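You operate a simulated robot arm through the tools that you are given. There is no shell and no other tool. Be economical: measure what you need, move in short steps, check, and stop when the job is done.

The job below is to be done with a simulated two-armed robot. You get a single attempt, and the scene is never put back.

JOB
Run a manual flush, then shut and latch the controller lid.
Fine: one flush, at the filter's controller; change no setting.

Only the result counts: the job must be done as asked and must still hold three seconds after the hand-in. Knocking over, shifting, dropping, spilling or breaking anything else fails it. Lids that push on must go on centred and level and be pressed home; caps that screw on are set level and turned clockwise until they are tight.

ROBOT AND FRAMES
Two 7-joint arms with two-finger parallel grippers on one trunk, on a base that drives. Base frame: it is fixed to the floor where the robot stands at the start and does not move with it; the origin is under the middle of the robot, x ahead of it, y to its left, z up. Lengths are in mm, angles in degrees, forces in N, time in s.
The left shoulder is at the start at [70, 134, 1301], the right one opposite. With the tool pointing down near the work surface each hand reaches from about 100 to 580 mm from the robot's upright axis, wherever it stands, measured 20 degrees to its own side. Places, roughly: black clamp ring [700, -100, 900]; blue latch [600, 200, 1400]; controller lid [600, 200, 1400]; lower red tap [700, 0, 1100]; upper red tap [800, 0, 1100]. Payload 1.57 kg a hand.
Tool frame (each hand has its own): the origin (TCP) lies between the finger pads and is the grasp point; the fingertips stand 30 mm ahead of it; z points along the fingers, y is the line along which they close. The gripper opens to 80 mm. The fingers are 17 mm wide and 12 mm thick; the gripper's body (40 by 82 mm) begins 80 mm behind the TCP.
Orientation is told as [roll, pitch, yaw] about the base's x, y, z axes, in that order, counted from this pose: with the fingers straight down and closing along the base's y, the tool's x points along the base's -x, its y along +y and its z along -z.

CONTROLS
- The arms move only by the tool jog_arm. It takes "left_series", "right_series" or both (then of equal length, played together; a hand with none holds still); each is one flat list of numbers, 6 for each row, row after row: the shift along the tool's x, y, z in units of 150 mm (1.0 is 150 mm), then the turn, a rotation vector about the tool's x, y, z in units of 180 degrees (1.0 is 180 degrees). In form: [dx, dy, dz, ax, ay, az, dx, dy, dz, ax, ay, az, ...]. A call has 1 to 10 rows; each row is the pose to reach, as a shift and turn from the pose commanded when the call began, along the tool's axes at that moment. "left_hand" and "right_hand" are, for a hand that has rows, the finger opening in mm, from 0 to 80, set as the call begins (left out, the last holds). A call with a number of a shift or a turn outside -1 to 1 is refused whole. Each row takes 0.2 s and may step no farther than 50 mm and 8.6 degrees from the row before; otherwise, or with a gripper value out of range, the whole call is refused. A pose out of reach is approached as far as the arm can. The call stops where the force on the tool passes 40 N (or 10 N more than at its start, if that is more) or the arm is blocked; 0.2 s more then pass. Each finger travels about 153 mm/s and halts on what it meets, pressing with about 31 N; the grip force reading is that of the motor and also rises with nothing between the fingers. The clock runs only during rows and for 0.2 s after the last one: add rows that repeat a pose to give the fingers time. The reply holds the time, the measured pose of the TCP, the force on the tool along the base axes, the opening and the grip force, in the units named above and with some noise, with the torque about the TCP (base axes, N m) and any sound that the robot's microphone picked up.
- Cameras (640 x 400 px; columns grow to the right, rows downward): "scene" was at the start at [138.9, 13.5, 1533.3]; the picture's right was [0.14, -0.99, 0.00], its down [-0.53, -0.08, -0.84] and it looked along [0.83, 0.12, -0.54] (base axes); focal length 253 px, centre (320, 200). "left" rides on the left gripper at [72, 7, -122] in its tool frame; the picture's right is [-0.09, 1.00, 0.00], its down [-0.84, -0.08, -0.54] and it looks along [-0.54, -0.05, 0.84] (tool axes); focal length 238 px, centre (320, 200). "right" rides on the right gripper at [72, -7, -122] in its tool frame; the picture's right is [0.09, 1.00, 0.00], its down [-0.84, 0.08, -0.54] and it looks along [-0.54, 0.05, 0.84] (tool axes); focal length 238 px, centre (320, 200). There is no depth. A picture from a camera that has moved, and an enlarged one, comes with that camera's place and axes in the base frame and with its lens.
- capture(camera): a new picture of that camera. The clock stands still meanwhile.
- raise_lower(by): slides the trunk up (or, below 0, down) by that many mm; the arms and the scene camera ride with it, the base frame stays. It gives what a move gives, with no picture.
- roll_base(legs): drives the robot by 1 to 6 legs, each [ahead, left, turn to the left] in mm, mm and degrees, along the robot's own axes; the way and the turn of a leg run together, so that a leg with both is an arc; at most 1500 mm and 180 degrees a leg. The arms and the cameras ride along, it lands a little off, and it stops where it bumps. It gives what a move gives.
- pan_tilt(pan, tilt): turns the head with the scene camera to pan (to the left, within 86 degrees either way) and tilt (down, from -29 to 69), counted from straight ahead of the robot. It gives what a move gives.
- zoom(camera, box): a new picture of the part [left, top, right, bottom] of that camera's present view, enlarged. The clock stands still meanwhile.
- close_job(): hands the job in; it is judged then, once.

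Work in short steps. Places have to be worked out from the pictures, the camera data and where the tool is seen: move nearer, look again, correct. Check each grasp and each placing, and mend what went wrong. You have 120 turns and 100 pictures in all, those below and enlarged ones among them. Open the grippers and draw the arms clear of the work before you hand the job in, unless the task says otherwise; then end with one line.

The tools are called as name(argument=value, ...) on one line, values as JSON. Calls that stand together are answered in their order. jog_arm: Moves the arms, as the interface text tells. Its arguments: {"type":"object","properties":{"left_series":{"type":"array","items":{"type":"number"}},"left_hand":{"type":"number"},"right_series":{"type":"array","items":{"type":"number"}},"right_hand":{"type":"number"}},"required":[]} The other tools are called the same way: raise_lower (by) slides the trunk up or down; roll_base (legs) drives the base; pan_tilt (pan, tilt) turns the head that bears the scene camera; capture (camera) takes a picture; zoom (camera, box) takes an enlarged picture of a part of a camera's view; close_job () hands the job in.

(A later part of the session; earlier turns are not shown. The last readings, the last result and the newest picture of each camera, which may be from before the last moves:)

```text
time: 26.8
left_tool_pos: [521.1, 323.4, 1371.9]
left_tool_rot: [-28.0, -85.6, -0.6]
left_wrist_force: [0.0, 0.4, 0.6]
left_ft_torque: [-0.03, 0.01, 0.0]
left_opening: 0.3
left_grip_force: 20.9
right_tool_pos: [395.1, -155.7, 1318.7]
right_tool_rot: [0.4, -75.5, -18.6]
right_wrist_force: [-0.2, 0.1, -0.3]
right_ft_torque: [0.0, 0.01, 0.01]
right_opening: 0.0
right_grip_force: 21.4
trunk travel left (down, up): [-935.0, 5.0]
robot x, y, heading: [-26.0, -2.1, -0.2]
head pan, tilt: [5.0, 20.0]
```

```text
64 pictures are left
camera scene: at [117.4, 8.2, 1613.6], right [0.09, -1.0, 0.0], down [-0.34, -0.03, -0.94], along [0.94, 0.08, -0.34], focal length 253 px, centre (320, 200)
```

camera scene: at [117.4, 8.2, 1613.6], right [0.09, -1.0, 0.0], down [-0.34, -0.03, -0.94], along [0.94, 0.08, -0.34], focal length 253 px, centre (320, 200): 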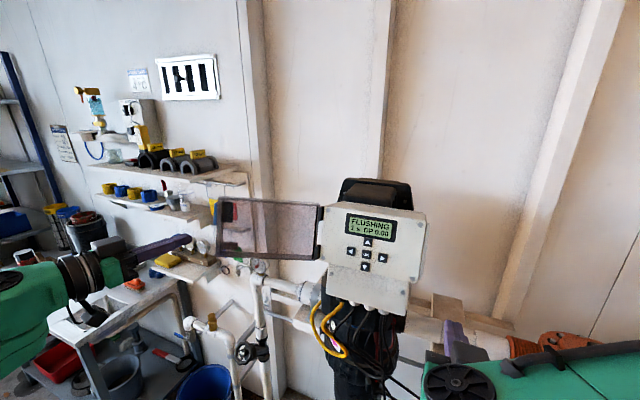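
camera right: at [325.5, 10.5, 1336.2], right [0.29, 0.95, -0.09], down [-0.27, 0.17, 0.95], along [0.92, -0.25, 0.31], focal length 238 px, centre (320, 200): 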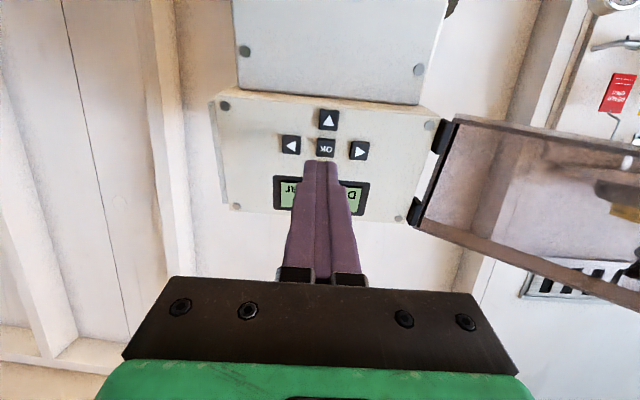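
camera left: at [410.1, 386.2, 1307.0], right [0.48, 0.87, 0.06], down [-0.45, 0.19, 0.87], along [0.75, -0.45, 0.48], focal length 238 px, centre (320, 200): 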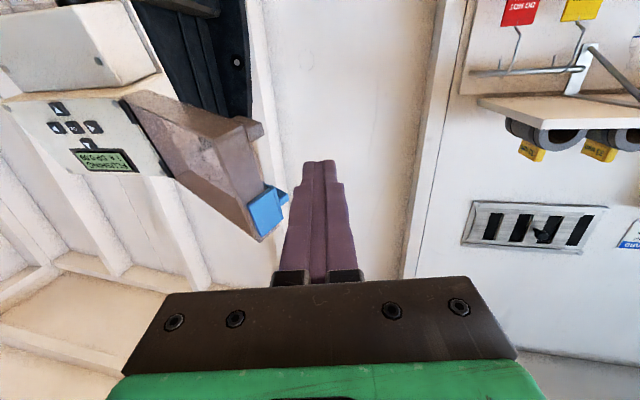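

1 s of flush left. I advance the left finger 55 mm behind the edge and then look at both.

jog_arm(left_series=[0, 0, 0.18, 0, 0, 0, 0, 0, 0.37, 0, 0, 0, 0, -0.1, 0.37, 0, 0, 0, 0, -0.1, 0.37, 0, 0, 0, 0, -0.1, 0.37, 0, 0, 0])

capture(camera="left")

zoom(camera="scene", box=[180, 160, 436, 320])

```text
time: 28.0
left_tool_pos: [562.8, 283.2, 1367.0]
left_tool_rot: [-28.1, -85.5, -0.5]
left_wrist_force: [0.5, -1.0, 1.1]
left_ft_torque: [0.02, -0.01, 0.01]
left_opening: 0.0
left_grip_force: 20.9
right_tool_pos: [397.9, -155.5, 1317.6]
right_tool_rot: [0.4, -75.4, -18.4]
right_wrist_force: [0.0, 0.2, -0.4]
right_ft_torque: [0.0, 0.02, 0.01]
right_opening: 0.0
right_grip_force: 21.0
trunk travel left (down, up): [-935.0, 5.0]
robot x, y, heading: [-25.0, -0.1, 0.1]
head pan, tilt: [5.0, 20.0]
```

```text
63 pictures are left
camera left: at [452.2, 346.8, 1302.5], right [0.48, 0.87, 0.05], down [-0.44, 0.19, 0.88], along [0.75, -0.45, 0.48], focal length 238 px, centre (320, 200)
```

left: 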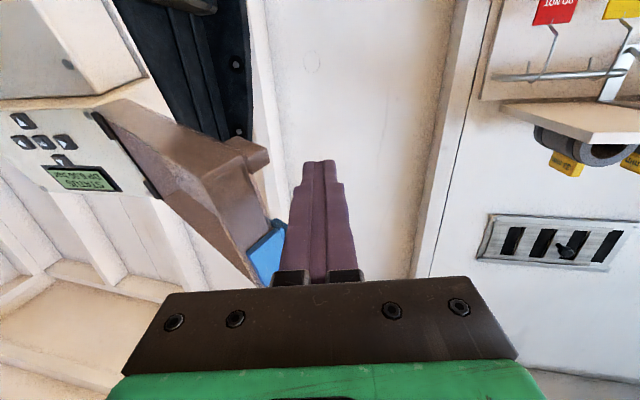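

```text
2.50 times, centred on (308, 240) of scene
camera zoom: at [120.0, 8.2, 1613.3], right [0.09, -1.0, 0.0], down [-0.34, -0.03, -0.94], along [0.94, 0.08, -0.34], focal length 631 px, centre (350, 100)
```

zoom: 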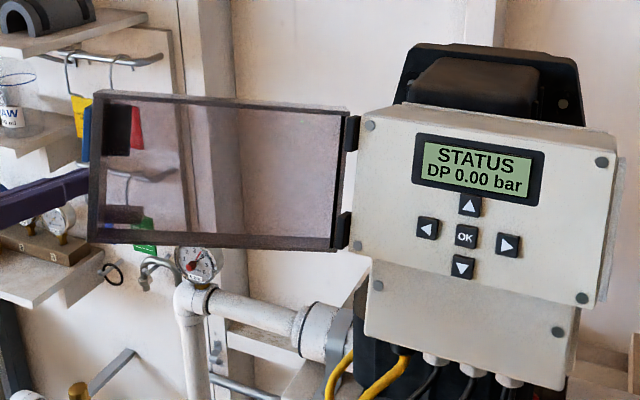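

Flush finished, back on STATUS (DP 0.00). Now I push the lid's free edge: touch it from behind and pull it round to about 40°.

jog_arm(left_series=[0.005, -0.1, 0.01, 0, 0, 0, 0.005, -0.172, 0.019, 0, 0, 0, -0.01, -0.24, -0.04, 0, 0, 0, -0.025, -0.31, -0.11, 0, 0, 0, -0.04, -0.376, -0.185, 0, 0, 0])

capture(camera="left")

zoom(camera="scene", box=[180, 160, 436, 320])

```text
time: 29.2
left_tool_pos: [508.5, 248.7, 1377.8]
left_tool_rot: [-30.5, -85.6, 2.0]
left_wrist_force: [-4.0, 11.6, -0.9]
left_ft_torque: [-0.07, 0.0, -0.04]
left_opening: 0.0
left_grip_force: 20.4
left hand out of reach, approached as far as the arm can: row 2, 3
right_tool_pos: [393.6, -152.9, 1318.7]
right_tool_rot: [-0.1, -75.6, -18.1]
right_wrist_force: [0.2, 0.1, 0.0]
right_ft_torque: [-0.01, -0.01, 0.02]
right_opening: 0.1
right_grip_force: 21.3
trunk travel left (down, up): [-935.0, 5.0]
robot x, y, heading: [-21.6, -0.0, -0.3]
head pan, tilt: [5.0, 20.0]
```

```text
61 pictures are left
camera left: at [398.1, 312.9, 1312.6], right [0.48, 0.88, 0.05], down [-0.45, 0.19, 0.87], along [0.76, -0.44, 0.48], focal length 238 px, centre (320, 200)
```

left: 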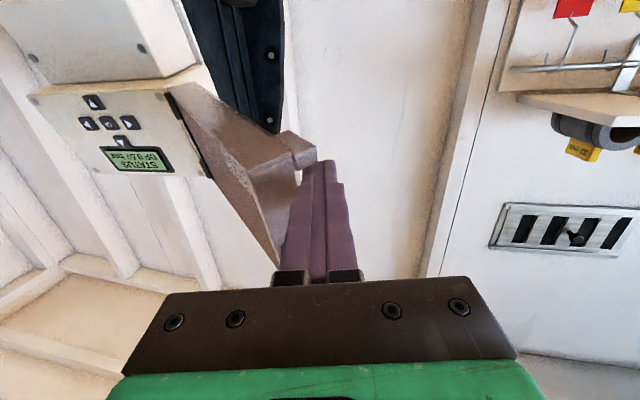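

```text
2.50 times, centred on (308, 240) of scene
camera zoom: at [115.8, 12.3, 1613.6], right [0.09, -1.0, 0.0], down [-0.34, -0.03, -0.94], along [0.94, 0.08, -0.34], focal length 631 px, centre (350, 100)
```

zoom: 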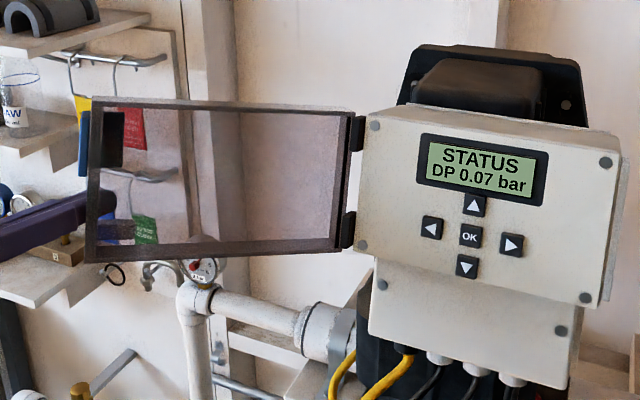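

The edge is in contact (11 N) and the lid has begun to turn; I insert a bit deeper and continue the arc to about 70°.

jog_arm(left_series=[0, 0, 0.1, 0, 0, 0, -0.02, -0.147, 0.013, 0, 0, 0, -0.043, -0.293, -0.079, 0, 0, 0, -0.053, -0.453, -0.127, 0, 0, 0, -0.065, -0.616, -0.178, 0, 0, 0])

capture(camera="left")

zoom(camera="scene", box=[180, 160, 436, 320])

```text
time: 30.0
left_tool_pos: [472.7, 226.0, 1384.7]
left_tool_rot: [-33.4, -85.3, 5.8]
left_wrist_force: [-16.5, 23.4, -6.5]
left_ft_torque: [0.23, 0.1, -0.42]
left_opening: 0.0
left_grip_force: 21.1
right_tool_pos: [388.0, -145.8, 1321.9]
right_tool_rot: [-1.1, -75.9, -17.1]
right_wrist_force: [0.5, 0.1, 1.0]
right_ft_torque: [0.0, -0.04, -0.04]
right_opening: 0.0
right_grip_force: 21.0
trunk travel left (down, up): [-935.0, 5.0]
robot x, y, heading: [-25.6, -0.0, 0.2]
head pan, tilt: [5.0, 20.0]
stopped in row 4 (left hand): the force on the tool passed its limit at 41 N (the readings are from after the stop); the commanded pose is now the measured one
```

```text
59 pictures are left
camera left: at [361.9, 289.1, 1320.6], right [0.47, 0.88, 0.05], down [-0.45, 0.19, 0.87], along [0.76, -0.43, 0.48], focal length 238 px, centre (320, 200)
```

left: 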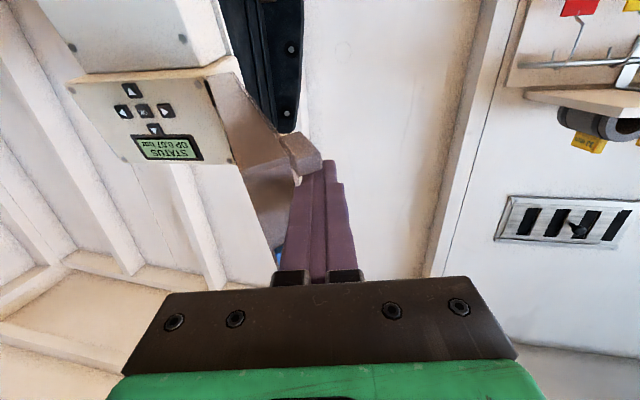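

```text
2.50 times, centred on (308, 240) of scene
camera zoom: at [108.3, 20.3, 1614.2], right [0.09, -1.0, 0.01], down [-0.33, -0.04, -0.94], along [0.94, 0.08, -0.34], focal length 631 px, centre (350, 100)
```

zoom: 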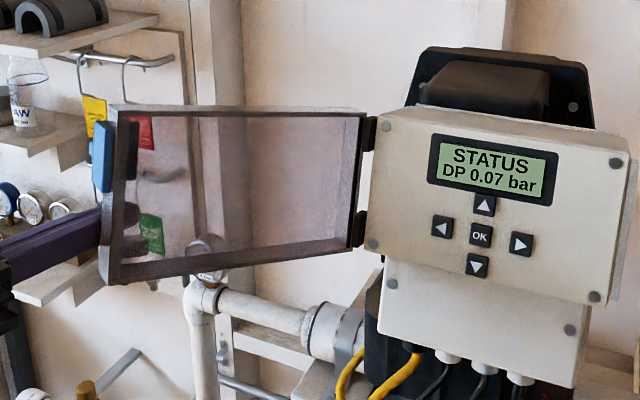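

The force rose because the finger is wedged in front of the lid's lift tab, not behind it. I back off sideways, reach 45 mm deeper past the tab, and come in again.

jog_arm(left_series=[0, 0.1, 0, 0, 0, 0, 0, 0.2, 0, 0, 0, 0, 0, 0.2, 0.15, 0, 0, 0, 0, 0.2, 0.3, 0, 0, 0])

capture(camera="left")

```text
time: 31.0
left_tool_pos: [529.8, 251.2, 1375.7]
left_tool_rot: [-29.3, -84.9, 3.1]
left_wrist_force: [-8.4, 39.9, 1.2]
left_ft_torque: [0.33, 0.14, -0.64]
left_opening: 0.2
left_grip_force: 21.2
right_tool_pos: [394.5, -139.1, 1319.5]
right_tool_rot: [-1.9, -75.6, -15.9]
right_wrist_force: [-0.4, -0.5, -0.2]
right_ft_torque: [0.01, 0.01, 0.03]
right_opening: 0.5
right_grip_force: 21.1
trunk travel left (down, up): [-935.0, 5.0]
robot x, y, heading: [-24.3, -2.0, 0.3]
head pan, tilt: [5.0, 20.0]
stopped in row 4 (left hand): the force on the tool passed its limit at 62 N (the readings are from after the stop); the commanded pose is now the measured one
```

```text
57 pictures are left
camera left: at [416.5, 310.5, 1312.9], right [0.45, 0.89, 0.05], down [-0.44, 0.17, 0.88], along [0.78, -0.41, 0.47], focal length 238 px, centre (320, 200)
```

left: 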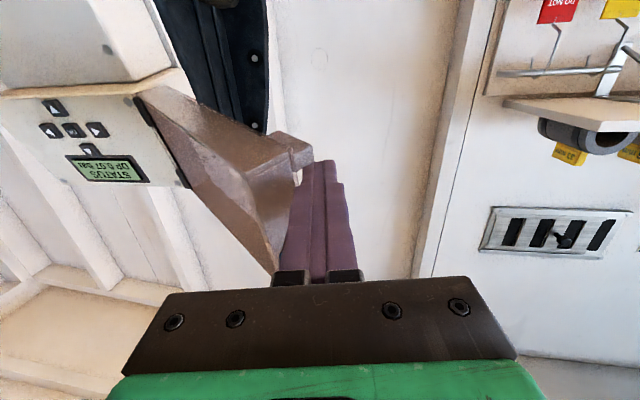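

Still wedged; I retreat sideways with a bigger margin.

jog_arm(left_series=[0, 0.1, -0.1, 0, 0, 0, 0, 0.25, -0.15, 0, 0, 0, 0, 0.4, -0.15, 0, 0, 0])

capture(camera="left")

zoom(camera="scene", box=[180, 160, 436, 320])

```text
time: 31.8
left_tool_pos: [538.4, 297.7, 1375.7]
left_tool_rot: [-28.0, -84.8, 0.8]
left_wrist_force: [0.1, 0.6, 0.1]
left_ft_torque: [-0.01, -0.03, -0.05]
left_opening: 0.0
left_grip_force: 21.3
left hand out of reach, approached as far as the arm can: row 1
right_tool_pos: [398.0, -149.1, 1318.1]
right_tool_rot: [-0.3, -75.4, -17.7]
right_wrist_force: [-0.2, 0.8, -0.3]
right_ft_torque: [0.0, 0.0, -0.02]
right_opening: 0.0
right_grip_force: 21.3
trunk travel left (down, up): [-935.0, 5.0]
robot x, y, heading: [-21.4, -0.2, 0.0]
head pan, tilt: [5.0, 20.0]
```

```text
56 pictures are left
camera left: at [425.4, 358.9, 1312.7], right [0.46, 0.89, 0.05], down [-0.44, 0.18, 0.88], along [0.77, -0.43, 0.47], focal length 238 px, centre (320, 200)
```

left: 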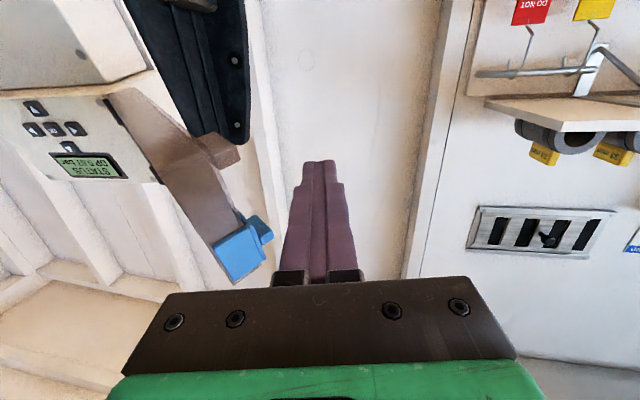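

```text
2.50 times, centred on (308, 240) of scene
camera zoom: at [118.9, 13.9, 1613.3], right [0.09, -1.0, 0.0], down [-0.34, -0.03, -0.94], along [0.94, 0.08, -0.34], focal length 631 px, centre (350, 100)
```

zoom: 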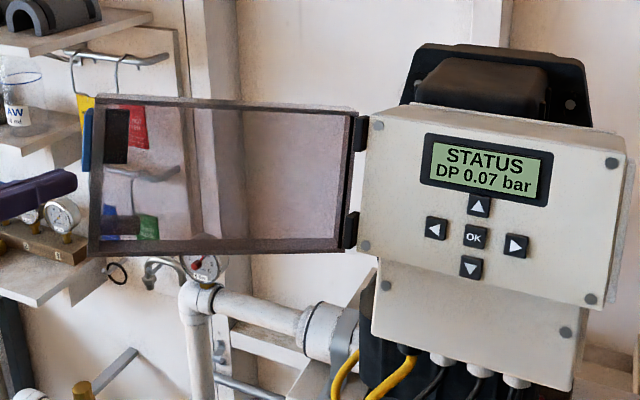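

The lid hangs ~35–40° out; the earlier miss came from the arm's reach limit (rows 2–3). I draw both hands back and drive 65 mm nearer.

jog_arm(left_series=[0, 0.05, -0.2, 0, 0, 0, 0, 0.1, -0.4, 0, 0, 0], right_series=[0, 0, -0.25, 0, 0, 0, 0, 0, -0.5, 0, 0, 0])

roll_base(legs=[[65, 0, 0]])

jog_arm(left_series=[0, 0, 0, 0, 0, 0])

```text
time: 32.4
left_tool_pos: [485.2, 340.7, 1381.1]
left_tool_rot: [-29.2, -85.1, 1.9]
left_wrist_force: [0.3, -0.3, 0.4]
left_ft_torque: [0.04, 0.0, -0.05]
left_opening: 0.2
left_grip_force: 21.3
right_tool_pos: [327.3, -113.3, 1340.1]
right_tool_rot: [-0.4, -75.6, -17.9]
right_wrist_force: [-0.3, -0.3, 0.6]
right_ft_torque: [-0.01, 0.03, -0.03]
right_opening: 0.0
right_grip_force: 21.5
right hand out of reach, approached as far as the arm can: row 1, 2
trunk travel left (down, up): [-935.0, 5.0]
robot x, y, heading: [-25.1, -1.4, 0.0]
head pan, tilt: [5.0, 20.0]
```

```text
time: 33.4
left_tool_pos: [546.5, 331.6, 1385.4]
left_tool_rot: [-25.8, -85.3, -1.6]
left_wrist_force: [-1.2, -1.3, 0.6]
left_ft_torque: [0.0, 0.01, 0.03]
left_opening: 0.0
left_grip_force: 21.4
right_tool_pos: [386.4, -120.5, 1340.8]
right_tool_rot: [1.0, -75.8, -19.3]
right_wrist_force: [-0.7, -0.5, -0.4]
right_ft_torque: [-0.01, 0.0, 0.03]
right_opening: 0.0
right_grip_force: 20.9
trunk travel left (down, up): [-935.0, 5.0]
robot x, y, heading: [40.2, -1.7, 0.2]
head pan, tilt: [5.0, 20.0]
```

```text
time: 33.8
left_tool_pos: [561.4, 334.4, 1380.4]
left_tool_rot: [-26.9, -84.5, -0.5]
left_wrist_force: [0.6, -0.7, 0.2]
left_ft_torque: [-0.01, -0.01, -0.04]
left_opening: 0.2
left_grip_force: 22.0
right_tool_pos: [399.9, -119.6, 1337.3]
right_tool_rot: [-0.2, -75.2, -18.2]
right_wrist_force: [0.1, 0.6, -0.1]
right_ft_torque: [-0.02, -0.01, 0.0]
right_opening: 0.1
right_grip_force: 21.4
trunk travel left (down, up): [-935.0, 5.0]
robot x, y, heading: [37.8, 3.6, 0.3]
head pan, tilt: [5.0, 20.0]
```

I try a little more right yaw here (helps hooking), then view.

jog_arm(left_series=[0, 0, 0, 0.04, 0, 0, 0, 0, 0, 0.08, 0, 0, 0, 0, 0, 0.12, 0, 0])

capture(camera="left")

```text
time: 34.6
left_tool_pos: [557.8, 333.5, 1381.4]
left_tool_rot: [-48.4, -84.9, -0.6]
left_wrist_force: [0.3, -0.8, 0.1]
left_ft_torque: [-0.02, -0.03, -0.03]
left_opening: 0.0
left_grip_force: 21.4
right_tool_pos: [396.0, -119.2, 1339.4]
right_tool_rot: [0.2, -75.3, -18.6]
right_wrist_force: [0.0, 0.1, -0.2]
right_ft_torque: [0.01, 0.0, -0.04]
right_opening: 0.1
right_grip_force: 21.3
trunk travel left (down, up): [-935.0, 5.0]
robot x, y, heading: [40.2, -1.0, -0.3]
head pan, tilt: [5.0, 20.0]
```

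```text
54 pictures are left
camera left: at [475.1, 429.8, 1316.2], right [0.76, 0.65, 0.03], down [-0.34, 0.36, 0.87], along [0.56, -0.67, 0.49], focal length 238 px, centre (320, 200)
```

left: 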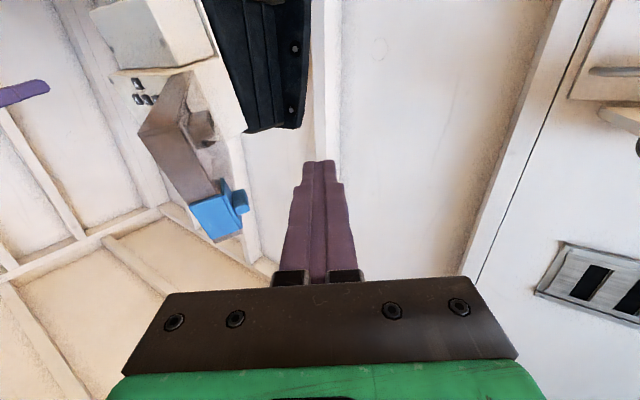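

Yaw −49° works and I see behind the lid now: lug ≈(535,240,1355), latch stub ≈(550,230,1430). I reach 60 mm past the edge, then slide in toward it at z≈1383.

jog_arm(left_series=[-0.02, 0, 0.2, 0, 0, 0, -0.04, 0, 0.4, 0, 0, 0, -0.04, -0.15, 0.4, 0, 0, 0, -0.04, -0.3, 0.4, 0, 0, 0])

capture(camera="left")

zoom(camera="scene", box=[180, 160, 436, 320])

```text
time: 35.6
left_tool_pos: [561.1, 259.0, 1387.7]
left_tool_rot: [-48.2, -84.8, -0.8]
left_wrist_force: [0.0, -0.2, 0.0]
left_ft_torque: [0.01, 0.0, 0.01]
left_opening: 0.0
left_grip_force: 21.4
right_tool_pos: [395.5, -119.8, 1338.6]
right_tool_rot: [0.3, -75.5, -18.6]
right_wrist_force: [-0.1, 1.0, 0.2]
right_ft_torque: [0.02, 0.0, 0.0]
right_opening: 0.1
right_grip_force: 21.2
trunk travel left (down, up): [-935.0, 5.0]
robot x, y, heading: [35.8, 0.4, -0.2]
head pan, tilt: [5.0, 20.0]
```

```text
53 pictures are left
camera left: at [478.6, 355.0, 1322.0], right [0.76, 0.65, 0.03], down [-0.34, 0.36, 0.87], along [0.56, -0.67, 0.49], focal length 238 px, centre (320, 200)
```

left: 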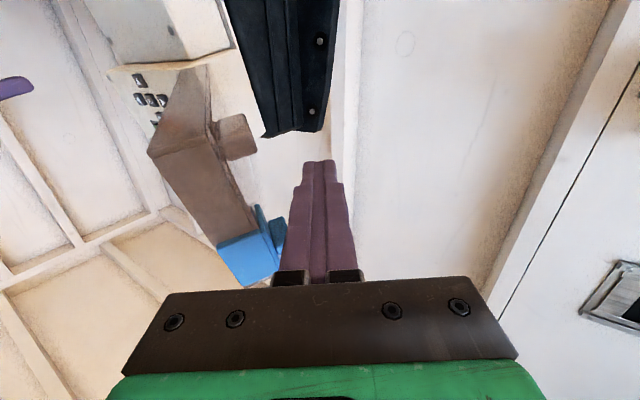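

```text
2.50 times, centred on (308, 240) of scene
camera zoom: at [179.1, 9.5, 1613.7], right [0.09, -1.0, 0.0], down [-0.34, -0.03, -0.94], along [0.94, 0.08, -0.34], focal length 631 px, centre (350, 100)
```

zoom: 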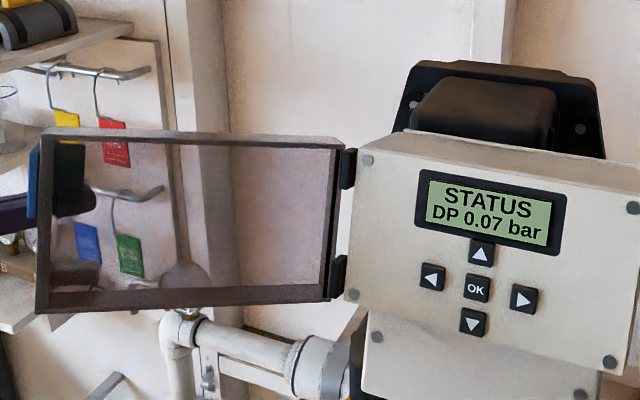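

The finger is now well behind the lid. I sweep it along the arc, toward ~60° opening-out.

jog_arm(left_series=[0, -0.08, 0.005, 0, 0, 0, 0, -0.15, 0.005, 0, 0, 0, 0, -0.27, -0.04, 0, 0, 0, -0.014, -0.41, -0.088, 0, 0, 0, -0.026, -0.575, -0.107, 0, 0, 0, -0.038, -0.73, -0.126, 0, 0, 0])

capture(camera="left")

zoom(camera="scene", box=[160, 140, 448, 320])

```text
time: 37.0
left_tool_pos: [467.9, 201.1, 1402.3]
left_tool_rot: [-48.5, -84.9, -0.5]
left_wrist_force: [-0.5, -0.8, -0.7]
left_ft_torque: [-0.01, 0.01, 0.01]
left_opening: 0.0
left_grip_force: 21.4
right_tool_pos: [395.3, -121.3, 1338.8]
right_tool_rot: [0.3, -75.4, -18.6]
right_wrist_force: [-0.1, -1.2, -0.1]
right_ft_torque: [0.02, 0.0, 0.0]
right_opening: 0.0
right_grip_force: 21.6
trunk travel left (down, up): [-935.0, 5.0]
robot x, y, heading: [39.8, 2.6, 0.2]
head pan, tilt: [5.0, 20.0]
```

```text
51 pictures are left
camera left: at [384.5, 297.0, 1335.8], right [0.76, 0.65, 0.03], down [-0.34, 0.36, 0.87], along [0.56, -0.67, 0.49], focal length 238 px, centre (320, 200)
```

left: 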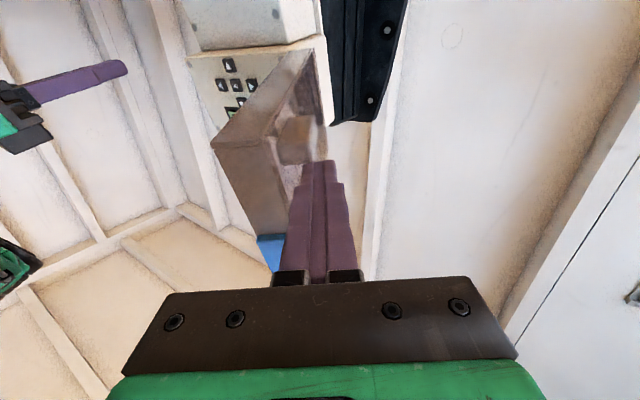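

```text
2.22 times, centred on (304, 230) of scene
camera zoom: at [180.7, 9.1, 1613.5], right [0.09, -1.0, 0.0], down [-0.34, -0.03, -0.94], along [0.94, 0.08, -0.34], focal length 561 px, centre (356, 133)
```

zoom: 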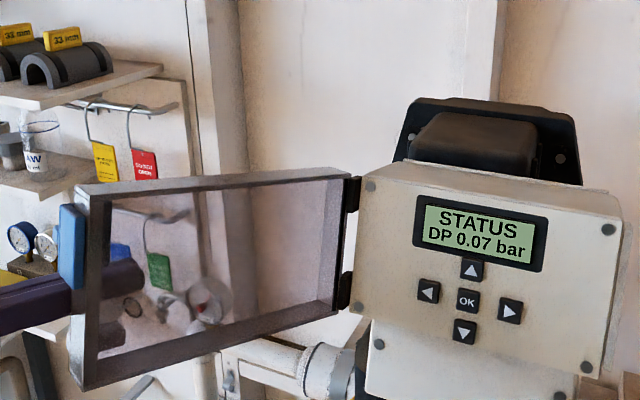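

Lid swings freely. I continue the arc to about 105°.

jog_arm(left_series=[0.006, -0.14, -0.01, 0, 0, 0, 0.013, -0.28, -0.013, 0, 0, 0, 0.013, -0.41, 0.035, 0, 0, 0, 0.013, -0.547, 0.097, 0, 0, 0, 0.02, -0.66, 0.185, 0, 0, 0, 0.029, -0.773, 0.273, 0, 0, 0])

capture(camera="left")

capture(camera="scene")

```text
time: 38.4
left_tool_pos: [467.6, 201.4, 1401.0]
left_tool_rot: [-48.2, -84.8, -0.8]
left_wrist_force: [0.4, -0.1, 0.8]
left_ft_torque: [-0.04, 0.0, 0.02]
left_opening: 0.0
left_grip_force: 21.3
left hand out of reach, approached as far as the arm can: row 1, 2, 3, 4, 5, 6
right_tool_pos: [396.6, -120.6, 1338.8]
right_tool_rot: [0.3, -75.3, -18.5]
right_wrist_force: [-0.4, -0.4, -0.7]
right_ft_torque: [0.01, 0.02, 0.02]
right_opening: 0.0
right_grip_force: 21.5
trunk travel left (down, up): [-935.0, 5.0]
robot x, y, heading: [35.2, 0.2, 0.0]
head pan, tilt: [5.0, 20.0]
```

```text
49 pictures are left
camera left: at [385.5, 297.6, 1335.6], right [0.76, 0.65, 0.03], down [-0.34, 0.36, 0.87], along [0.56, -0.67, 0.49], focal length 238 px, centre (320, 200)
```

left: 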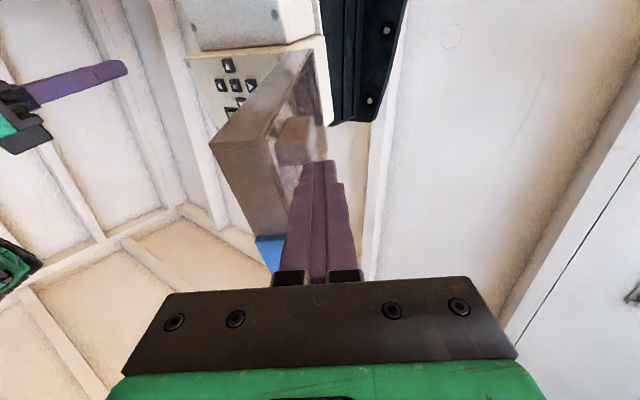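

```text
48 pictures are left
camera scene: at [181.5, 9.6, 1613.4], right [0.09, -1.0, 0.0], down [-0.34, -0.03, -0.94], along [0.94, 0.08, -0.34], focal length 253 px, centre (320, 200)
```

scene: 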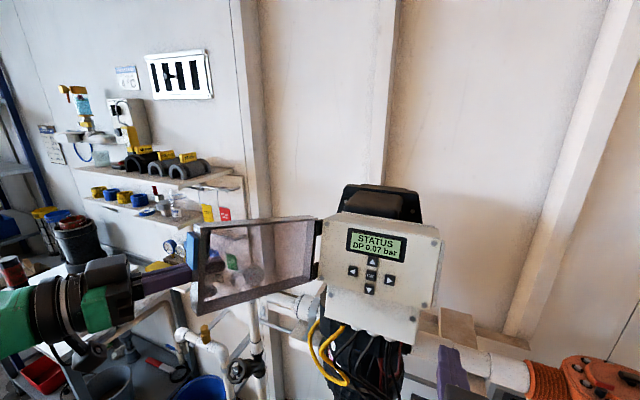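

The left arm is at its folding limit here, so I use the base to carry the finger along the arc (back and to the right).

roll_base(legs=[[-33, -26, 0], [-18, -39, 0], [-8, -42, 0]])

capture(camera="left")

capture(camera="scene")

```text
time: 40.3
left_tool_pos: [407.5, 100.7, 1400.0]
left_tool_rot: [-52.3, -84.9, 3.4]
left_wrist_force: [0.4, 0.6, -0.9]
left_ft_torque: [-0.01, -0.01, -0.06]
left_opening: 0.1
left_grip_force: 21.0
right_tool_pos: [336.5, -220.9, 1339.5]
right_tool_rot: [-1.0, -75.5, -17.2]
right_wrist_force: [0.2, 1.7, 0.2]
right_ft_torque: [-0.03, 0.0, -0.02]
right_opening: 0.0
right_grip_force: 21.4
trunk travel left (down, up): [-935.0, 5.0]
robot x, y, heading: [-19.4, -105.4, 0.2]
head pan, tilt: [5.0, 20.0]
```

```text
47 pictures are left
camera left: at [326.4, 196.8, 1333.7], right [0.76, 0.65, 0.02], down [-0.34, 0.36, 0.87], along [0.56, -0.66, 0.49], focal length 238 px, centre (320, 200)
```

left: 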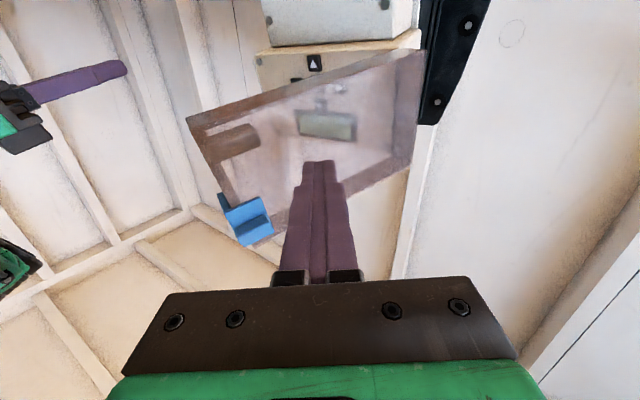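

```text
46 pictures are left
camera scene: at [122.5, -89.7, 1613.4], right [0.09, -1.0, 0.01], down [-0.34, -0.04, -0.94], along [0.94, 0.08, -0.34], focal length 253 px, centre (320, 200)
```

scene: 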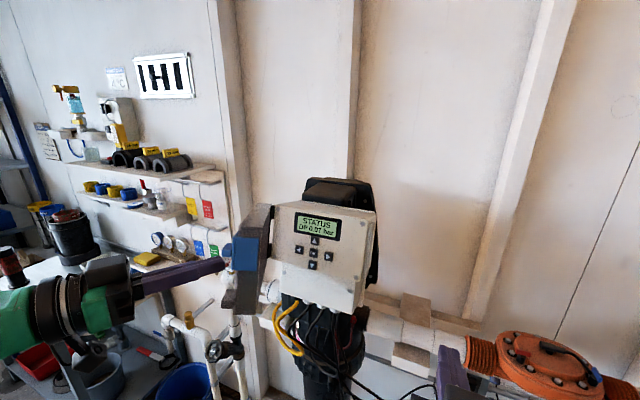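

The lid is at about 100°. I continue by base to ~150°.

roll_base(legs=[[3, -43, 0], [13, -40, 0], [24, -35, 0]])

capture(camera="left")

capture(camera="scene")

```text
time: 41.3
left_tool_pos: [419.1, 53.2, 1402.0]
left_tool_rot: [-48.6, -85.1, -1.8]
left_wrist_force: [-0.4, -0.4, 0.4]
left_ft_torque: [-0.01, 0.0, 0.01]
left_opening: 0.0
left_grip_force: 21.4
right_tool_pos: [339.5, -266.7, 1338.1]
right_tool_rot: [0.3, -75.5, -20.2]
right_wrist_force: [-0.3, 0.2, 0.0]
right_ft_torque: [0.0, -0.02, 0.02]
right_opening: 0.0
right_grip_force: 21.6
trunk travel left (down, up): [-935.0, 5.0]
robot x, y, heading: [-13.5, -136.8, -1.8]
head pan, tilt: [5.0, 20.0]
stopped in leg 1: the robot was blocked; the commanded pose is now the measured one
```

```text
45 pictures are left
camera left: at [338.9, 151.1, 1336.4], right [0.77, 0.63, 0.03], down [-0.33, 0.37, 0.87], along [0.54, -0.68, 0.49], focal length 238 px, centre (320, 200)
```

left: 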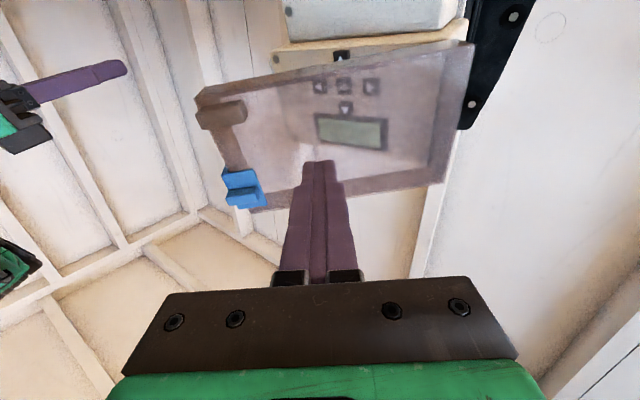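

```text
44 pictures are left
camera scene: at [127.0, -131.8, 1613.7], right [0.06, -1.0, 0.0], down [-0.34, -0.02, -0.94], along [0.94, 0.06, -0.34], focal length 253 px, centre (320, 200)
```

scene: 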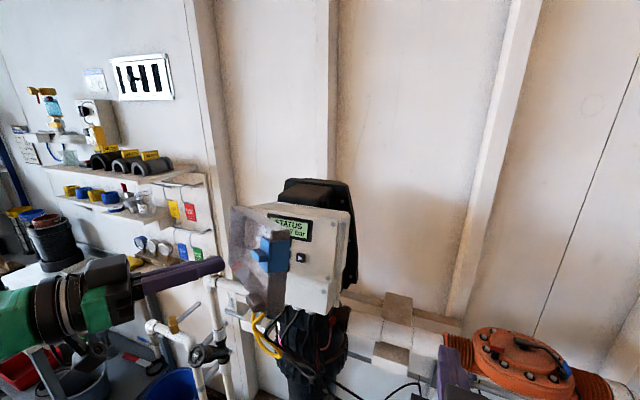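

The base bumped something at its right, so no more driving that way. The remaining push is mainly along the left finger direction, so I jog the arm.

jog_arm(left_series=[0.01, -0.08, 0.12, 0, 0, 0, 0.03, -0.155, 0.24, 0, 0, 0, 0.06, -0.17, 0.38, 0, 0, 0, 0.1, -0.18, 0.52, 0, 0, 0])

capture(camera="scene")

```text
time: 42.3
left_tool_pos: [456.0, -25.4, 1382.3]
left_tool_rot: [-41.1, -84.6, -9.2]
left_wrist_force: [0.0, -1.1, 0.7]
left_ft_torque: [-0.04, -0.02, -0.01]
left_opening: 0.1
left_grip_force: 21.0
left hand out of reach, approached as far as the arm can: row 1, 2, 3
right_tool_pos: [346.8, -269.6, 1337.5]
right_tool_rot: [0.5, -75.2, -20.2]
right_wrist_force: [0.4, 0.2, 0.0]
right_ft_torque: [0.01, 0.03, 0.04]
right_opening: 0.0
right_grip_force: 21.0
trunk travel left (down, up): [-935.0, 5.0]
robot x, y, heading: [-10.3, -136.6, -1.5]
head pan, tilt: [5.0, 20.0]
```

```text
43 pictures are left
camera scene: at [135.9, -134.8, 1612.8], right [0.06, -1.0, 0.0], down [-0.35, -0.02, -0.94], along [0.94, 0.06, -0.35], focal length 253 px, centre (320, 200)
```

scene: 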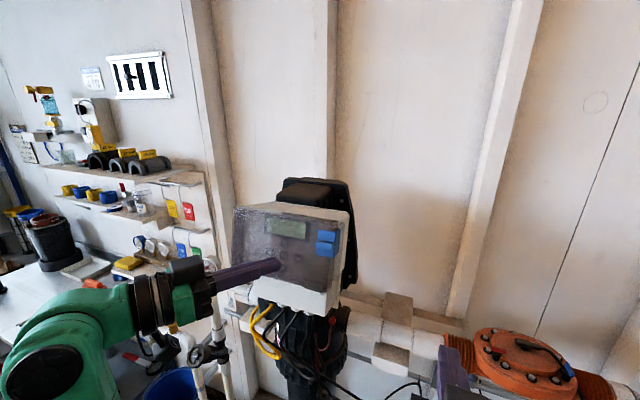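

Lid nearly shut. I keep pushing along the left finger in small steps until it meets resistance.

jog_arm(left_series=[0.0, 0.02, 0.06, 0, 0, 0, 0, 0.04, 0.12, 0, 0, 0, 0, 0.06, 0.18, 0, 0, 0, 0, 0.08, 0.23, 0, 0, 0])

zoom(camera="scene", box=[200, 160, 392, 320])

capture(camera="left")

```text
time: 43.3
left_tool_pos: [476.0, -37.3, 1382.9]
left_tool_rot: [-50.1, -85.0, -0.2]
left_wrist_force: [-10.4, 4.2, -0.5]
left_ft_torque: [0.06, 0.09, -0.07]
left_opening: 0.1
left_grip_force: 21.4
right_tool_pos: [337.6, -262.6, 1339.5]
right_tool_rot: [0.0, -75.5, -19.7]
right_wrist_force: [0.9, -0.5, -0.9]
right_ft_torque: [0.0, 0.0, -0.02]
right_opening: 0.0
right_grip_force: 21.7
trunk travel left (down, up): [-935.0, 5.0]
robot x, y, heading: [-17.3, -134.6, -1.5]
head pan, tilt: [5.0, 20.0]
```

```text
2.50 times, centred on (296, 240) of scene
camera zoom: at [125.7, -127.7, 1613.8], right [0.06, -1.0, 0.0], down [-0.34, -0.02, -0.94], along [0.94, 0.06, -0.34], focal length 631 px, centre (380, 100)
```

zoom: 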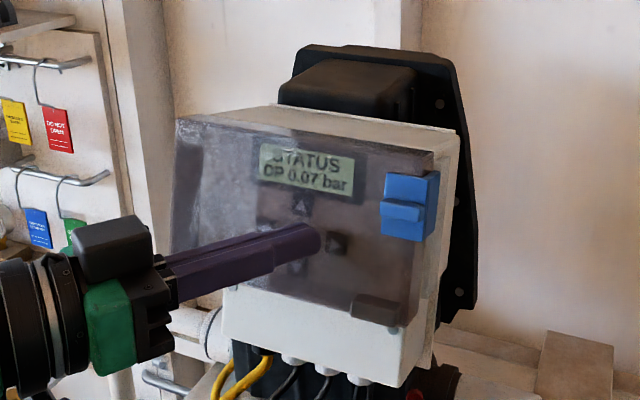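

```text
41 pictures are left
camera left: at [396.5, 59.8, 1316.6], right [0.77, 0.63, 0.03], down [-0.33, 0.37, 0.87], along [0.54, -0.68, 0.49], focal length 238 px, centre (320, 200)
```

left: 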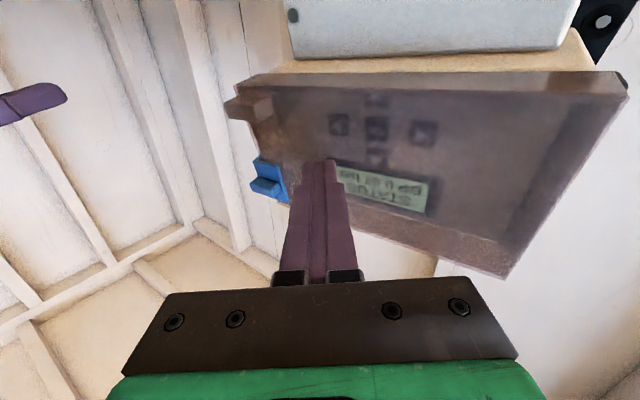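

The lid is against the body with light force. I zoom in on the latch to see how it works.

zoom(camera="scene", box=[320, 205, 392, 265])

zoom(camera="left", box=[200, 60, 344, 220])

capture(camera="right")

```text
6.67 times, centred on (356, 235) of scene
camera zoom: at [125.7, -127.7, 1613.8], right [0.06, -1.0, 0.0], down [-0.34, -0.02, -0.94], along [0.94, 0.06, -0.34], focal length 1684 px, centre (80, -33)
```

zoom: 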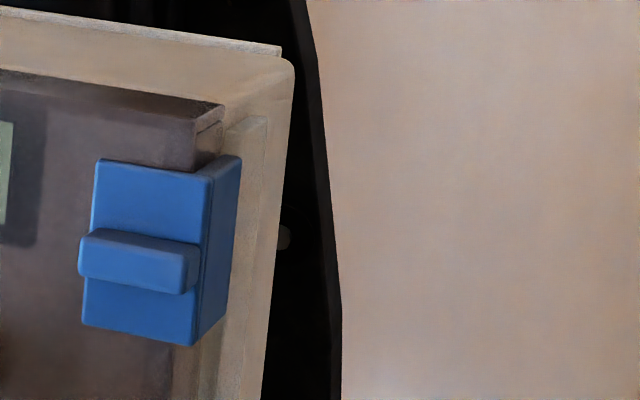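

```text
2.50 times, centred on (272, 140) of left
camera zoom: at [396.5, 59.8, 1316.6], right [0.77, 0.63, 0.03], down [-0.33, 0.37, 0.87], along [0.54, -0.68, 0.49], focal length 596 px, centre (440, 350)
```

zoom: 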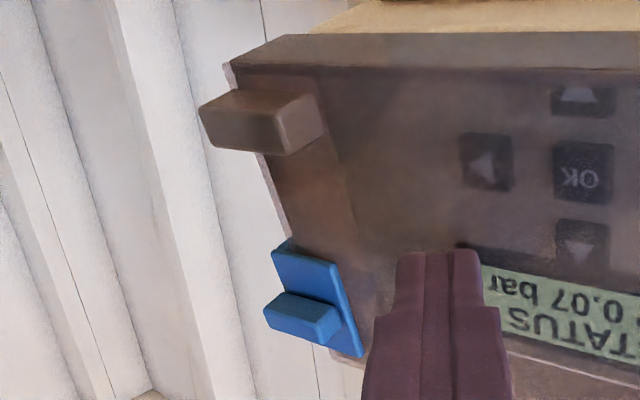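

```text
38 pictures are left
camera right: at [207.9, -224.6, 1300.9], right [0.32, 0.94, -0.09], down [-0.27, 0.18, 0.95], along [0.91, -0.27, 0.31], focal length 238 px, centre (320, 200)
```

right: 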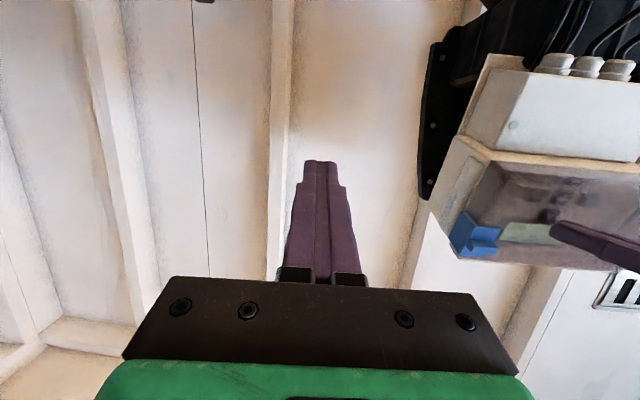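

Horizontal rib on the latch suggests a vertical slide. I look at the body's right side for the keeper using the right camera.

zoom(camera="right", box=[420, 120, 580, 270])

```text
2.67 times, centred on (500, 195) of right
camera zoom: at [207.9, -224.6, 1300.9], right [0.32, 0.94, -0.09], down [-0.27, 0.18, 0.95], along [0.91, -0.27, 0.31], focal length 636 px, centre (-160, 213)
```

zoom: 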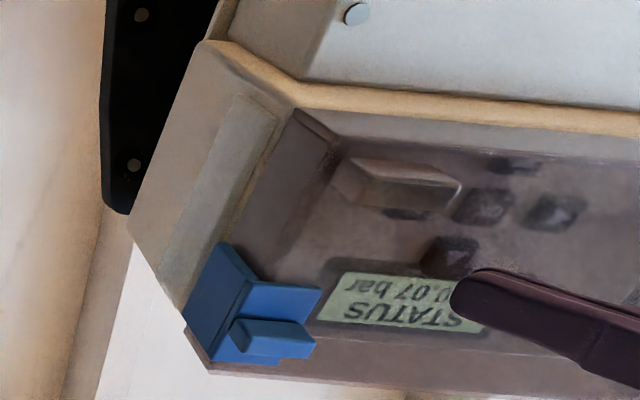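

Rib ≈ (478,-122,1411); the L-shaped latch sits over the body's keeper strip, so I'll slide it downward with the right finger from above the rib. First move the right hand up and leftward.

jog_arm(right_series=[-0.14, 0.16, 0, 0, 0, 0, -0.28, 0.32, 0, 0, 0, 0, -0.42, 0.48, 0, 0, 0, 0, -0.56, 0.64, 0, 0, 0, 0, -0.7, 0.8, 0, 0, 0, 0])

capture(camera="right")

capture(camera="scene")

```text
time: 44.5
left_tool_pos: [475.7, -37.6, 1381.7]
left_tool_rot: [-50.3, -85.1, -0.1]
left_wrist_force: [-8.1, 4.4, 1.0]
left_ft_torque: [0.02, -0.01, -0.03]
left_opening: 0.0
left_grip_force: 21.2
right_tool_pos: [405.3, -160.9, 1442.0]
right_tool_rot: [-0.3, -75.5, -19.6]
right_wrist_force: [0.2, -0.3, -0.1]
right_ft_torque: [0.0, 0.01, 0.01]
right_opening: 0.1
right_grip_force: 21.6
trunk travel left (down, up): [-935.0, 5.0]
robot x, y, heading: [-12.6, -137.6, -1.3]
head pan, tilt: [5.0, 20.0]
```

```text
36 pictures are left
camera right: at [274.5, -121.9, 1403.9], right [0.32, 0.94, -0.09], down [-0.27, 0.18, 0.95], along [0.91, -0.27, 0.31], focal length 238 px, centre (320, 200)
```

right: 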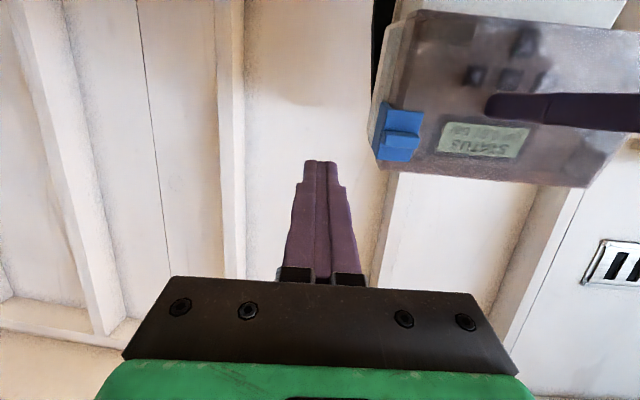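

```text
35 pictures are left
camera scene: at [125.4, -127.8, 1613.9], right [0.06, -1.0, 0.0], down [-0.34, -0.02, -0.94], along [0.94, 0.06, -0.34], focal length 253 px, centre (320, 200)
```

scene: 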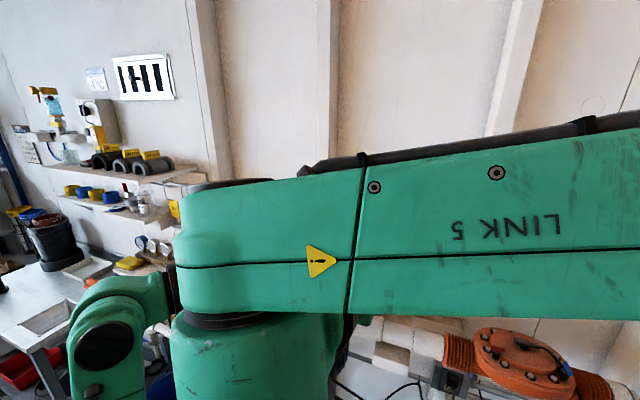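

Right camera confirms rib ≈ (478,-120,1412). I move sideways to stand above it, 25 mm short.

jog_arm(right_series=[-0.02, 0.14, 0, 0, 0, 0, -0.02, 0.28, 0.03, 0, 0, 0, -0.02, 0.425, 0.08, 0, 0, 0])

capture(camera="right")

zoom(camera="left", box=[160, 40, 400, 190])

```text
time: 45.3
left_tool_pos: [474.8, -39.0, 1382.4]
left_tool_rot: [-50.3, -85.2, -0.1]
left_wrist_force: [-8.3, 3.4, 2.5]
left_ft_torque: [0.01, 0.0, -0.07]
left_opening: 0.1
left_grip_force: 21.0
right_tool_pos: [437.6, -103.2, 1441.4]
right_tool_rot: [-0.2, -75.6, -19.7]
right_wrist_force: [0.2, 0.0, 0.1]
right_ft_torque: [0.0, 0.03, -0.03]
right_opening: 0.0
right_grip_force: 21.6
trunk travel left (down, up): [-935.0, 5.0]
robot x, y, heading: [-15.3, -137.0, -1.4]
head pan, tilt: [5.0, 20.0]
```

```text
34 pictures are left
camera right: at [306.5, -64.2, 1403.5], right [0.32, 0.94, -0.09], down [-0.27, 0.18, 0.95], along [0.91, -0.27, 0.31], focal length 238 px, centre (320, 200)
```

right: 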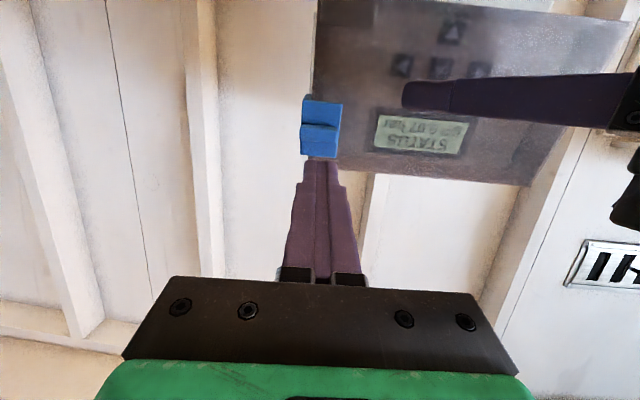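

```text
2.67 times, centred on (280, 115) of left
camera zoom: at [396.4, 59.4, 1316.7], right [0.77, 0.63, 0.03], down [-0.33, 0.37, 0.87], along [0.54, -0.68, 0.49], focal length 636 px, centre (427, 427)
```

zoom: 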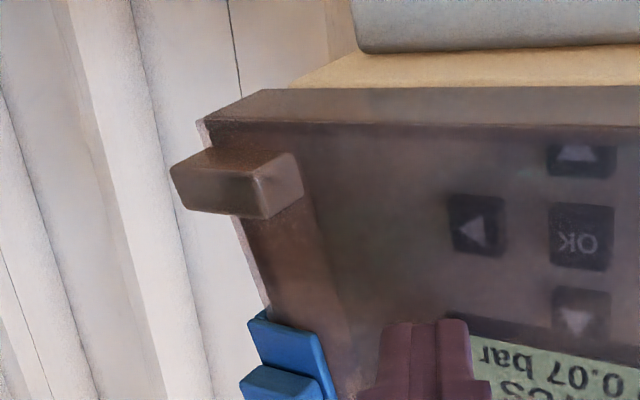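

Aligned. I advance 24 mm in small steps to rest near the latch plate above the rib.

jog_arm(right_series=[0, 0, 0.06, 0, 0, 0, 0, 0, 0.11, 0, 0, 0, 0, 0, 0.15, 0, 0, 0])

zoom(camera="right", box=[256, 70, 400, 190])

```text
time: 46.1
left_tool_pos: [474.4, -38.7, 1381.8]
left_tool_rot: [-49.8, -85.1, -0.6]
left_wrist_force: [-7.4, 3.9, 2.7]
left_ft_torque: [-0.02, 0.02, -0.02]
left_opening: 0.2
left_grip_force: 21.9
right_tool_pos: [457.6, -111.5, 1436.6]
right_tool_rot: [0.2, -75.7, -20.0]
right_wrist_force: [0.9, -0.1, 0.4]
right_ft_torque: [0.0, 0.01, 0.01]
right_opening: 0.1
right_grip_force: 20.8
trunk travel left (down, up): [-935.0, 5.0]
robot x, y, heading: [-11.3, -139.5, -1.6]
head pan, tilt: [5.0, 20.0]
```

```text
3.33 times, centred on (328, 130) of right
camera zoom: at [327.5, -72.8, 1397.6], right [0.32, 0.94, -0.09], down [-0.27, 0.18, 0.95], along [0.91, -0.27, 0.31], focal length 794 px, centre (293, 433)
```

zoom: 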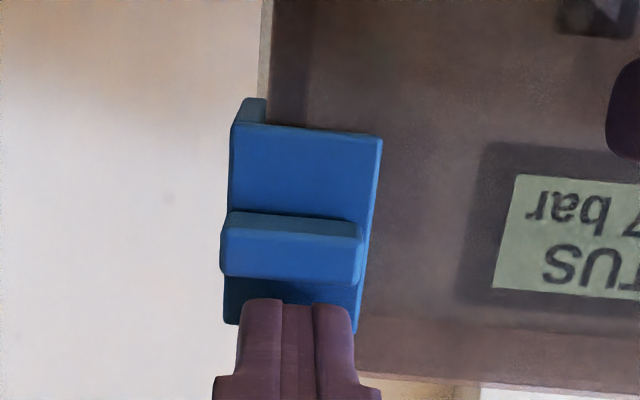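

Good position, but only ~2–3 mm deep past the rib's front. I go 5 mm deeper, then push down step by step.

jog_arm(right_series=[0, 0, 0.02, 0, 0, 0, 0, 0, 0.035, 0, 0, 0, 0.02, 0, 0.035, 0, 0, 0, 0.04, 0, 0.035, 0, 0, 0, 0.06, 0, 0.035, 0, 0, 0, 0.08, 0, 0.035, 0, 0, 0])

zoom(camera="right", box=[256, 70, 400, 190])

```text
time: 47.5
left_tool_pos: [475.5, -39.7, 1383.4]
left_tool_rot: [-49.7, -85.0, -0.6]
left_wrist_force: [-9.2, 4.0, 1.4]
left_ft_torque: [0.0, 0.03, -0.05]
left_opening: 0.0
left_grip_force: 21.3
right_tool_pos: [458.3, -112.4, 1424.4]
right_tool_rot: [0.2, -75.6, -20.1]
right_wrist_force: [0.4, -0.2, -0.3]
right_ft_torque: [-0.02, 0.0, 0.0]
right_opening: 0.1
right_grip_force: 21.7
trunk travel left (down, up): [-935.0, 5.0]
robot x, y, heading: [-10.7, -132.1, -1.8]
head pan, tilt: [5.0, 20.0]
```

```text
3.33 times, centred on (328, 130) of right
camera zoom: at [328.3, -74.1, 1384.4], right [0.32, 0.94, -0.09], down [-0.27, 0.18, 0.95], along [0.91, -0.27, 0.31], focal length 794 px, centre (293, 433)
```

zoom: 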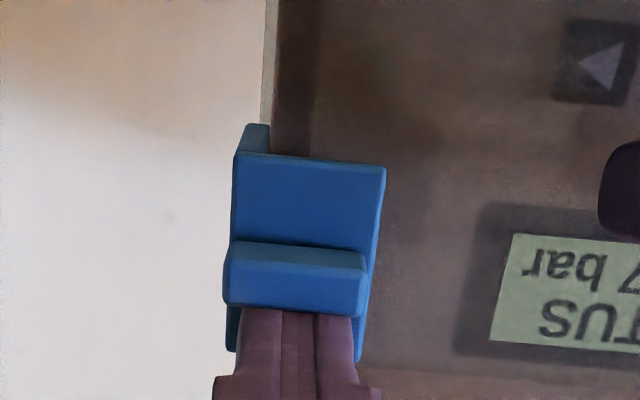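

The latch has slid down ~8 mm with little force. I continue down until it stops.

jog_arm(right_series=[0.025, 0, 0, 0, 0, 0, 0.05, 0, 0, 0, 0, 0, 0.075, 0, 0, 0, 0, 0, 0.1, 0, 0, 0, 0, 0, 0.125, 0, 0, 0, 0, 0, 0.15, 0, 0, 0, 0, 0])

zoom(camera="right", box=[232, 50, 424, 190])

```text
time: 48.4
left_tool_pos: [476.0, -39.9, 1383.4]
left_tool_rot: [-49.7, -85.2, -0.5]
left_wrist_force: [-3.5, 1.7, 3.8]
left_ft_torque: [-0.03, -0.07, -0.02]
left_opening: 0.2
left_grip_force: 21.8
right_tool_pos: [457.6, -112.5, 1418.6]
right_tool_rot: [3.4, -76.7, -23.2]
right_wrist_force: [0.7, 0.8, 9.9]
right_ft_torque: [-0.04, -0.12, 0.05]
right_opening: 0.3
right_grip_force: 21.0
trunk travel left (down, up): [-935.0, 5.0]
robot x, y, heading: [-13.8, -132.3, -1.8]
head pan, tilt: [5.0, 20.0]
stopped in row 4 (right hand): the force on the tool passed its limit at 43 N (the readings are from after the stop); the commanded pose is now the measured one
```

```text
2.86 times, centred on (328, 120) of right
camera zoom: at [328.6, -73.2, 1377.0], right [0.32, 0.94, -0.08], down [-0.29, 0.17, 0.94], along [0.9, -0.28, 0.33], focal length 681 px, centre (297, 429)
```

zoom: 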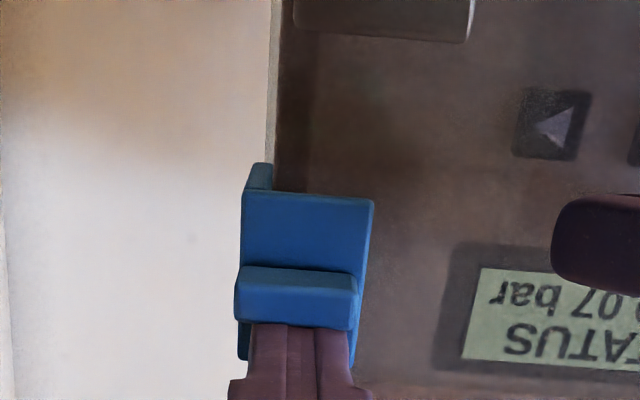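

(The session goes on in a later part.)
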